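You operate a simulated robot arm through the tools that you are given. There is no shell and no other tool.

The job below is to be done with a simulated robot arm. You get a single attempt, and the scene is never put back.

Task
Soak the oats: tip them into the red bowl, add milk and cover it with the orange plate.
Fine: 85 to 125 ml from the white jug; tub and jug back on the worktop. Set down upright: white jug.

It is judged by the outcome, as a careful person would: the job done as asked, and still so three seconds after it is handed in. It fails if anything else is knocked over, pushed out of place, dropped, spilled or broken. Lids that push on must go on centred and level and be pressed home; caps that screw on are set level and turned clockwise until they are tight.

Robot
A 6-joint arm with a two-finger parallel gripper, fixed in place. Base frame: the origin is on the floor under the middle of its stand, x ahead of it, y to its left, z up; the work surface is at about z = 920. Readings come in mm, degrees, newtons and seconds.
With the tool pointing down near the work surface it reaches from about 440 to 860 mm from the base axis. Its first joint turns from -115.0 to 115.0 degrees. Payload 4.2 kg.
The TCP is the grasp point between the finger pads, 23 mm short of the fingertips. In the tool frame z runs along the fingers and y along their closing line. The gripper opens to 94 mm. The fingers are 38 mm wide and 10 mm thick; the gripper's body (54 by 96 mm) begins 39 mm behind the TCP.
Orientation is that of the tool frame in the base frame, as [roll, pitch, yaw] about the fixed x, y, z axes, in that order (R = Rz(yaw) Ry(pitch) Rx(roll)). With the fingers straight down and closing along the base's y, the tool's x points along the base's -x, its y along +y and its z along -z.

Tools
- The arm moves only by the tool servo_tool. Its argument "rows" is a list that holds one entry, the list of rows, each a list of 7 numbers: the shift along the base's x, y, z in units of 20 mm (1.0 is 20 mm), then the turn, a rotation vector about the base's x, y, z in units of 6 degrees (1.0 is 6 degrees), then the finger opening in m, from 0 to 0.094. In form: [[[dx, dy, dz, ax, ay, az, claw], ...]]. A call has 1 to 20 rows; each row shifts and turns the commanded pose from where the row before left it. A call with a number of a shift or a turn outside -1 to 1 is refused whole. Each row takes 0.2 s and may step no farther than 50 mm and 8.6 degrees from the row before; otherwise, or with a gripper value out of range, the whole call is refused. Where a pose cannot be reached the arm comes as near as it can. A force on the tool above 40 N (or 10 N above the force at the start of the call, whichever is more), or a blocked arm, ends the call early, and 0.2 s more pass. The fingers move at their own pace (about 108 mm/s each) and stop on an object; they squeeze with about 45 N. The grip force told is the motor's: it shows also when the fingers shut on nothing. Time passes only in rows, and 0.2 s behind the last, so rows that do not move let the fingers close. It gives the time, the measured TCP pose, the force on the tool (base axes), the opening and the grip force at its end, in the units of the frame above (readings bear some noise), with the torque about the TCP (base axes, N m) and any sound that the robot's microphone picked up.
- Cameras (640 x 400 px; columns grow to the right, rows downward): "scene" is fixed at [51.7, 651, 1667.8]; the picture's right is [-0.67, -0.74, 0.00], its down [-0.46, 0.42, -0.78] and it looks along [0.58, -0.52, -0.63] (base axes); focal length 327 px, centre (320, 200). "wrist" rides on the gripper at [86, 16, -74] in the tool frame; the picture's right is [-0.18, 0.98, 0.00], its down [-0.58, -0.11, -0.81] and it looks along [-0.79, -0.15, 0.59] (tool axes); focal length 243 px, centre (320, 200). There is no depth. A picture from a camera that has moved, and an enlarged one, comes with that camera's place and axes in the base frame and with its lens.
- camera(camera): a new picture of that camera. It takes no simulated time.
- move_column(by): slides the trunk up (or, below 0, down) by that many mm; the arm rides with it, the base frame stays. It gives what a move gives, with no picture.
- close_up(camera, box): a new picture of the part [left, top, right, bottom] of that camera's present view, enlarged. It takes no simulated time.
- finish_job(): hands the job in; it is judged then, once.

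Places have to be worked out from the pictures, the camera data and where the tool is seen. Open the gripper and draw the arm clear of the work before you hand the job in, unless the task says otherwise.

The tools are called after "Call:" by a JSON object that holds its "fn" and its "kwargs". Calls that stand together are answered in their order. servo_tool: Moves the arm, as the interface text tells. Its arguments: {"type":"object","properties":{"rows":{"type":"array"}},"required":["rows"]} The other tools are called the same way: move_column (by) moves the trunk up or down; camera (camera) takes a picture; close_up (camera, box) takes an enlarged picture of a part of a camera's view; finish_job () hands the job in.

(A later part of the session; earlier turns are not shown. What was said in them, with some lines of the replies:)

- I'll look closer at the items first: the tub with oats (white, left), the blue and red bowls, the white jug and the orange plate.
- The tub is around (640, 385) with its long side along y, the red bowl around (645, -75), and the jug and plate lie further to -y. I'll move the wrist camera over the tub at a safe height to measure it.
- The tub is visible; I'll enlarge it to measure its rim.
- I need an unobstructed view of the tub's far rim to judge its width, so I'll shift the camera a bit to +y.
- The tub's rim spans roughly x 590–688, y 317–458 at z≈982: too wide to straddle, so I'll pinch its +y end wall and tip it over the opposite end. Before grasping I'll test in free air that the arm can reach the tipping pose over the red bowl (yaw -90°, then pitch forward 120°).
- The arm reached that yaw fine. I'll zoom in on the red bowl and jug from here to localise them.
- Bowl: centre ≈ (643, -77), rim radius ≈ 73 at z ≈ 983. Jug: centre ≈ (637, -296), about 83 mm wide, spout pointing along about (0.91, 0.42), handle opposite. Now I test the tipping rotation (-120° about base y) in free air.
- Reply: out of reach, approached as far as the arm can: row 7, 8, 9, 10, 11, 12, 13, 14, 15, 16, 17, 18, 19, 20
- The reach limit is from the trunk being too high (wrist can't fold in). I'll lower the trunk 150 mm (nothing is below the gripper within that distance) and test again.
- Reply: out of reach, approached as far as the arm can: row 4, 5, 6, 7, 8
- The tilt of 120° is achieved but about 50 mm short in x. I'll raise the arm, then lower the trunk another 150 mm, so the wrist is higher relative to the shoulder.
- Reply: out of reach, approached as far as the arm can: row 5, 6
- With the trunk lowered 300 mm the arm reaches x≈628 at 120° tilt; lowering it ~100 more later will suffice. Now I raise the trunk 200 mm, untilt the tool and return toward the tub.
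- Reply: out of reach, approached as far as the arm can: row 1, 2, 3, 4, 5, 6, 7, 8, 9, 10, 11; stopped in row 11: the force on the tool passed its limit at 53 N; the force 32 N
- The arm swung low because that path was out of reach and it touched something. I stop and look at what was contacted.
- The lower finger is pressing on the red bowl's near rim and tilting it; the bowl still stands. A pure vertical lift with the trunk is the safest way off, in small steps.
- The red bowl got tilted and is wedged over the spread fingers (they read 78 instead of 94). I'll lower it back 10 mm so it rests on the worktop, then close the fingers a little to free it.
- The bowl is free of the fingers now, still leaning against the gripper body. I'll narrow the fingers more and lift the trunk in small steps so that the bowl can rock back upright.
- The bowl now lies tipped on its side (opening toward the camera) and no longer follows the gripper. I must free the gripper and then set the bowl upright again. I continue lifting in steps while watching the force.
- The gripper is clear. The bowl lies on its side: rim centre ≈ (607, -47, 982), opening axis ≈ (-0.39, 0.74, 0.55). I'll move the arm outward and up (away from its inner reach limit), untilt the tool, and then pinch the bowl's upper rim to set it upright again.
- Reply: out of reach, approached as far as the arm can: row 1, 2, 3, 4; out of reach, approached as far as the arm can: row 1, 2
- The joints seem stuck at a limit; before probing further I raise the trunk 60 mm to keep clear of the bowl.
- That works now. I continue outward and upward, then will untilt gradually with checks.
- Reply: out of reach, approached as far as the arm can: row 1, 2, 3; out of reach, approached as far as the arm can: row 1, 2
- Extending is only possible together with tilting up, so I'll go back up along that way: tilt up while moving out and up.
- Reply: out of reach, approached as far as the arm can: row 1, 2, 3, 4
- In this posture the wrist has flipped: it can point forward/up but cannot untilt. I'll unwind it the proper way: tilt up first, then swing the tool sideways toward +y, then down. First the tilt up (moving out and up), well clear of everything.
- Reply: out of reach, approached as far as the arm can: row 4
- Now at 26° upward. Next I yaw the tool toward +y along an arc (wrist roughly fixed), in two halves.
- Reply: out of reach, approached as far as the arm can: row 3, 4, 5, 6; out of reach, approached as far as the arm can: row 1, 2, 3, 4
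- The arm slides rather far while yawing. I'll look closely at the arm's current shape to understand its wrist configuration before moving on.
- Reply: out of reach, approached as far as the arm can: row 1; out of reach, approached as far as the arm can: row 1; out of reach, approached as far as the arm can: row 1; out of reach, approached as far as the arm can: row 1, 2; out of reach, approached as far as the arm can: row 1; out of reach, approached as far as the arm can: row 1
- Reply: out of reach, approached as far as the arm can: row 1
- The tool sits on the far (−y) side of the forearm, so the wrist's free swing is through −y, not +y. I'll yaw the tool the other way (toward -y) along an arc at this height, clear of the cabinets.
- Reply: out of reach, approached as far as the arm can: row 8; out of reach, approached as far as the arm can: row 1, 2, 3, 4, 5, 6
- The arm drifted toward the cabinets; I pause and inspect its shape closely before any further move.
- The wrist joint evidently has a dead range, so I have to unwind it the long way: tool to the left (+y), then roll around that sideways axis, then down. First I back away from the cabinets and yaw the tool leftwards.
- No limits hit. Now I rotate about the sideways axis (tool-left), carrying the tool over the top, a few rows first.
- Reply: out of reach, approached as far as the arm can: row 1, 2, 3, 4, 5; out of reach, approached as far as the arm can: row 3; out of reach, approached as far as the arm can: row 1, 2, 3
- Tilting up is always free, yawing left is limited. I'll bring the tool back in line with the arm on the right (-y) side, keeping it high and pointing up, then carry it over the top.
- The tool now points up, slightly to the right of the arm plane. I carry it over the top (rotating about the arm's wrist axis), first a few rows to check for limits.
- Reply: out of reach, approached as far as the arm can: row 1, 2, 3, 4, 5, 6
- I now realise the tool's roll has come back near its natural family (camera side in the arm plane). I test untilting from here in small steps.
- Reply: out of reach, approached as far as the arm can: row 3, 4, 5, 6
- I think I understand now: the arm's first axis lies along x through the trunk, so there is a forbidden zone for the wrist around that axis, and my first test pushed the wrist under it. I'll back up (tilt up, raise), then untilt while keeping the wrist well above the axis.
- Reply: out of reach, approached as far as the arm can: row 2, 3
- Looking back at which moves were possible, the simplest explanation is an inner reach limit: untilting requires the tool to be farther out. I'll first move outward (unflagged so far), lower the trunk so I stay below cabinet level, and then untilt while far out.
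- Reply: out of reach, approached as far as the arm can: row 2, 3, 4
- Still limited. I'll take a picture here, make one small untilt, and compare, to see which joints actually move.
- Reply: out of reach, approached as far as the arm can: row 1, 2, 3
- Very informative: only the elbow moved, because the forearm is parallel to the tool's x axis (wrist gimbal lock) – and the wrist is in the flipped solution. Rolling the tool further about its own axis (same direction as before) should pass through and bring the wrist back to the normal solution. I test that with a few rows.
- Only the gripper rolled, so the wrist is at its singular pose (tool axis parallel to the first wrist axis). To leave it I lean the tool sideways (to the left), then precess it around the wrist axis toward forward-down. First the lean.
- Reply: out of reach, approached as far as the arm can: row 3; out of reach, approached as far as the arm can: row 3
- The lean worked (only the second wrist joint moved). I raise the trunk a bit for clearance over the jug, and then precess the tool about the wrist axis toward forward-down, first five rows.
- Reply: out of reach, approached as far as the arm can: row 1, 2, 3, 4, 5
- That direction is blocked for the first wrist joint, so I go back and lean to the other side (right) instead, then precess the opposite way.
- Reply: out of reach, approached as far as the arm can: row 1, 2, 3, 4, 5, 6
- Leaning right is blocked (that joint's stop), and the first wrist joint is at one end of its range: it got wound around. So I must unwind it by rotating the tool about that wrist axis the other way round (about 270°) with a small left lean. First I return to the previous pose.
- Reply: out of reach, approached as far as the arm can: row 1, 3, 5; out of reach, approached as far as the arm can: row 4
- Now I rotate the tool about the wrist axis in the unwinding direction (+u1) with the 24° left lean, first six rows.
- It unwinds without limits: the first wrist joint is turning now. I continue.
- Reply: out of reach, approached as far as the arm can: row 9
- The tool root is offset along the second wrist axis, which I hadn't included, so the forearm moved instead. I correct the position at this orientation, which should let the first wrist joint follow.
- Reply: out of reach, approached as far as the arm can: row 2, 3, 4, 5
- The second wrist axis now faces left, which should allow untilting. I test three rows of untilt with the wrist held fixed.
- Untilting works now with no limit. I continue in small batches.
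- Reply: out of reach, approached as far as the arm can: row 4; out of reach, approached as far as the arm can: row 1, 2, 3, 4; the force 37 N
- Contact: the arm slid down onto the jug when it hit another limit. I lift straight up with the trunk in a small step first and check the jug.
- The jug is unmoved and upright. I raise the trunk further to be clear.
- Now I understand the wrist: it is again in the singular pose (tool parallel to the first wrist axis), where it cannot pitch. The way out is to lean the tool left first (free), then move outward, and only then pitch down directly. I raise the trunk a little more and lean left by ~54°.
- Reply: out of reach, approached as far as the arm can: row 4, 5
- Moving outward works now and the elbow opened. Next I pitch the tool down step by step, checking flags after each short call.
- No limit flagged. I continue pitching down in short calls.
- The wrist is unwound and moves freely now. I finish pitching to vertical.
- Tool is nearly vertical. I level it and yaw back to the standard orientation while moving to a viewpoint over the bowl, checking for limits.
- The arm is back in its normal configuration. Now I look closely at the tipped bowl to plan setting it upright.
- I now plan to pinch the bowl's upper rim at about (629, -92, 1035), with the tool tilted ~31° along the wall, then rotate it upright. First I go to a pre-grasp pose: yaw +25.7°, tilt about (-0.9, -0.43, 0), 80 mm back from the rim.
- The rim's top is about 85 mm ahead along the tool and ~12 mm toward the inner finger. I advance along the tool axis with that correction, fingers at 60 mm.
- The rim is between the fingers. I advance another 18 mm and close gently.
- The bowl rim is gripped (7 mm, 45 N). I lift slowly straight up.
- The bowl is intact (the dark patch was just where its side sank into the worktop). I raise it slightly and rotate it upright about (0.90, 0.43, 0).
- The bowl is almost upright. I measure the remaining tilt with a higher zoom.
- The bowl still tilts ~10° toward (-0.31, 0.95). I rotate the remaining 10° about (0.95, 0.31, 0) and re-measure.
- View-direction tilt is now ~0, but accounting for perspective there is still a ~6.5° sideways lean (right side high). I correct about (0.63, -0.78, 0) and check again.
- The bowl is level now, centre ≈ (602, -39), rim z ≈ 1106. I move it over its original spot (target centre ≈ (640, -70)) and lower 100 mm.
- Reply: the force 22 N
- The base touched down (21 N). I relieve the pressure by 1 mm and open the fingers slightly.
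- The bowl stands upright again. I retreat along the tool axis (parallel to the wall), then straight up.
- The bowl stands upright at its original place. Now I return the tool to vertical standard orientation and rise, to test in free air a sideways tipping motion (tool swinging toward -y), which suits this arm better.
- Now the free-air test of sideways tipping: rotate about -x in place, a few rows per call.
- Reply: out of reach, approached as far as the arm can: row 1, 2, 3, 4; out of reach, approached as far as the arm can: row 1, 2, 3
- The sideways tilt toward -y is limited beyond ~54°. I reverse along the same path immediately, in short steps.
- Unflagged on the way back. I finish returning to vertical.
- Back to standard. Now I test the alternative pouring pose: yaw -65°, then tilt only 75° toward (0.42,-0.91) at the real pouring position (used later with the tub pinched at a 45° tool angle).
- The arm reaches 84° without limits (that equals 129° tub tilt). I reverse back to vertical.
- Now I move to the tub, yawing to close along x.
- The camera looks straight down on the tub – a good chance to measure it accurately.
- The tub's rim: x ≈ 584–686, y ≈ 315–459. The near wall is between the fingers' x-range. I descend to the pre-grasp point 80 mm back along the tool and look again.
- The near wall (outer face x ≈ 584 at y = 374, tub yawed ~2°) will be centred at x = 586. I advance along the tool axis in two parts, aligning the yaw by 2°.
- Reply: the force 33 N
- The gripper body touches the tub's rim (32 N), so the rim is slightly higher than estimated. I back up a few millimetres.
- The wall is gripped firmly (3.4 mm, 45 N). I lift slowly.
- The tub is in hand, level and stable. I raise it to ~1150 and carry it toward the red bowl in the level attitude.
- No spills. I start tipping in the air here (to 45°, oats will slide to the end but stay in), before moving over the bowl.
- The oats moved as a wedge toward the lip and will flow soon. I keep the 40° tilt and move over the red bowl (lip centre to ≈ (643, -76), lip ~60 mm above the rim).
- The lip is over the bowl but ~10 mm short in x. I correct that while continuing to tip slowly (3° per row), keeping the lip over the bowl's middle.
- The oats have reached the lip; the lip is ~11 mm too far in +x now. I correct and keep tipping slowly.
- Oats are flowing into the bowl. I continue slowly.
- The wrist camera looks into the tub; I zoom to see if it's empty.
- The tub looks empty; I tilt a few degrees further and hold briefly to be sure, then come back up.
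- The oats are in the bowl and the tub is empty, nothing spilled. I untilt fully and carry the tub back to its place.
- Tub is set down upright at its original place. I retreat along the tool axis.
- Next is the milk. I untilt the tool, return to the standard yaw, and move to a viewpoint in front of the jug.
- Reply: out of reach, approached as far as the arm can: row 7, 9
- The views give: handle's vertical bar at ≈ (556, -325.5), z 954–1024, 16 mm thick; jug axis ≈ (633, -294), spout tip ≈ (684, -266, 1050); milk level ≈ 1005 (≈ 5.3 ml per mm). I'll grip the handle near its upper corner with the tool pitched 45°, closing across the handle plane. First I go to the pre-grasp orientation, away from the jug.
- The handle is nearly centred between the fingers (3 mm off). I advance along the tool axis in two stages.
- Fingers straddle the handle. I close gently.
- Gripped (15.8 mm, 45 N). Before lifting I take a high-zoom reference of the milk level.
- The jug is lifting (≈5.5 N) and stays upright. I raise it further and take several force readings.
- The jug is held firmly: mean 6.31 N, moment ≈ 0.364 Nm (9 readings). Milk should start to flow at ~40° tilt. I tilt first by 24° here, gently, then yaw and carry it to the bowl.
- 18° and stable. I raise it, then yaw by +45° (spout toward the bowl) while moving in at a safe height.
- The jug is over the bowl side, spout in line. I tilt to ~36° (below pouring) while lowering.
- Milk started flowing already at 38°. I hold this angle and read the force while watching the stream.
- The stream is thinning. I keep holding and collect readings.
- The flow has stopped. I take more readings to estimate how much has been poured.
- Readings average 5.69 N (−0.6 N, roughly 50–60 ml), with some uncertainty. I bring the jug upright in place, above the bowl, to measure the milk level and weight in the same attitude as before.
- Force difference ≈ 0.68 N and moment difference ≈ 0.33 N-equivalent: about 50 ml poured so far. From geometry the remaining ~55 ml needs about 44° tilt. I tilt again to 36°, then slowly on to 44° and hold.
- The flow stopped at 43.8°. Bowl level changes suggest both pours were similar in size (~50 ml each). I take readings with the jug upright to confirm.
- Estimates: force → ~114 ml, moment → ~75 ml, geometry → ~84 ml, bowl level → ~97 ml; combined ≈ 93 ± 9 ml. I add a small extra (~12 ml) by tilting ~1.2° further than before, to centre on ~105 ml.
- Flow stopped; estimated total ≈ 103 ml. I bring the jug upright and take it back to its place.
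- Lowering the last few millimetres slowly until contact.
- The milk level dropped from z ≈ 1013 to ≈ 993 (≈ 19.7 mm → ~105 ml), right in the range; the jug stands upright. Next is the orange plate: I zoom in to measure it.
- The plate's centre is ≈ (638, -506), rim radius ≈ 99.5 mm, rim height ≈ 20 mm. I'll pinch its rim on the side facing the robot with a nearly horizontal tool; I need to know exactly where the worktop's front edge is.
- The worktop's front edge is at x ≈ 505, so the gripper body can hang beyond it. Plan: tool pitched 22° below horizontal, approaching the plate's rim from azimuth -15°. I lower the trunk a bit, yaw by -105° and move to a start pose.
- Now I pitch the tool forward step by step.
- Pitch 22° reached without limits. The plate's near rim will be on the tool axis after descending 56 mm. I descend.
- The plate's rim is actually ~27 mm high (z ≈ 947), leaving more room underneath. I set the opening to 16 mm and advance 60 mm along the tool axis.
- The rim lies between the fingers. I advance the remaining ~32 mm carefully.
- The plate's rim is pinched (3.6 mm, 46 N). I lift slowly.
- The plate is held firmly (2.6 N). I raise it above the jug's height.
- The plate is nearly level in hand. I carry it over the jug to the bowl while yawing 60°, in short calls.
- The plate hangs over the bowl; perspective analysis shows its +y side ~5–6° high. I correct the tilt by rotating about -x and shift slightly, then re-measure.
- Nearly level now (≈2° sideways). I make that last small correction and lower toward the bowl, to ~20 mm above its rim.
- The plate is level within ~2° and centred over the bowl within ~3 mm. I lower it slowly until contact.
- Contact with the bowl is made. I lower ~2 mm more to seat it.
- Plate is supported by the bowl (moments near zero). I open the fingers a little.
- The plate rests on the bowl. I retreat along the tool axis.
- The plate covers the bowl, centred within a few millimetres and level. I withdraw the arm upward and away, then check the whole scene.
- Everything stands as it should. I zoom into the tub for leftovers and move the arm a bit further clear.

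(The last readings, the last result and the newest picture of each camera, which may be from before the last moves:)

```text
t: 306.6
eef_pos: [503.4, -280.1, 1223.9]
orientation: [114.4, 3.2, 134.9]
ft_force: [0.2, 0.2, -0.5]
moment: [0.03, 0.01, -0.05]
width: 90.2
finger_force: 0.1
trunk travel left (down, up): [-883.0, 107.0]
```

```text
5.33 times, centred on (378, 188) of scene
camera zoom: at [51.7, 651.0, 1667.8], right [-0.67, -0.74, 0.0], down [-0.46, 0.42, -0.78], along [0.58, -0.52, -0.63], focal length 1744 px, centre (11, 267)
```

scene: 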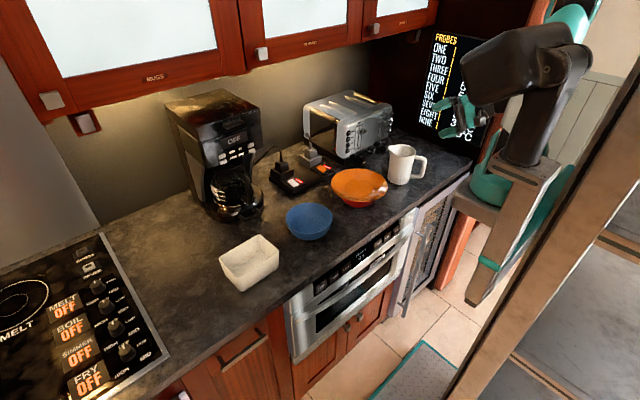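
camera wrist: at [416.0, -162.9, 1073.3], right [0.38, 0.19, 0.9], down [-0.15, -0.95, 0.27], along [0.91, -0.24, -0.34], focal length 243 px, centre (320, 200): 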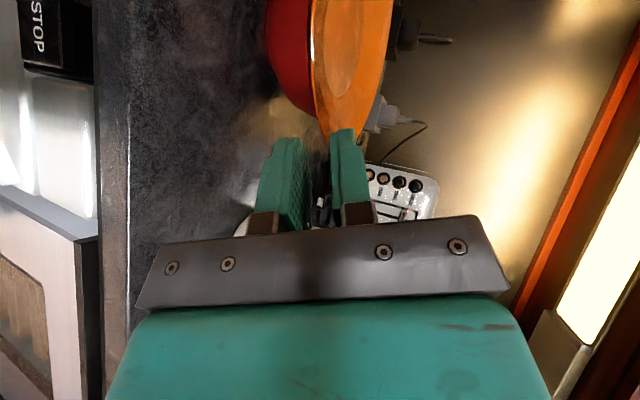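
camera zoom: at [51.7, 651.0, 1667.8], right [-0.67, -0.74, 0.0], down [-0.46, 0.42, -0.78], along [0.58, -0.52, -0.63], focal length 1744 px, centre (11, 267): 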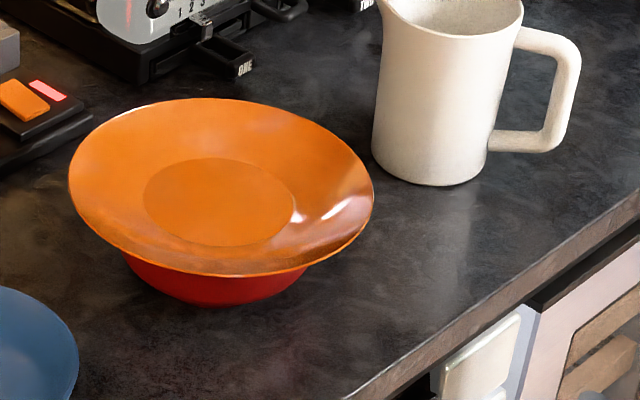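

The tub is empty and upright, and the jug is upright on the worktop. The red bowl holds the oats and about 105 ml of milk by my estimate, and the orange plate covers it. The gripper is open and the arm is clear, so I hand the job in.

Call:
{"fn": "finish_job", "kwargs": {}}

```text
The job is handed in.
```

The oats are in the red bowl with about 105 ml of milk, and the orange plate is on top. The job is handed in, but during it I knocked the bowl over and touched the jug.

- **Oats:** all tipped into the red bowl with no spill seen. The tub is empty and back upright at its original place.
- **Milk:** my best estimate is 105 ml, from the milk level in the jug dropping about 20 mm. The force readings were noisier and pointed to about 95–125 ml. The white jug is back upright at its original place.
- **Cover:** the plate rests on the bowl, centred within about 4 mm and tilted no more than about 2°.
- **Bowl knocked over:** while testing arm movements before the oats went in, the arm slid out of reach, pressed on the empty red bowl and tipped it onto its side. I picked it up and stood it back within about 10 mm of its original spot. It looked undamaged.
- **Jug touched:** the arm also came down on the jug during those tests, with about 36 N. The jug did not move and nothing spilled.

In the last pictures everything else is in place. The gripper is open and the arm is clear.
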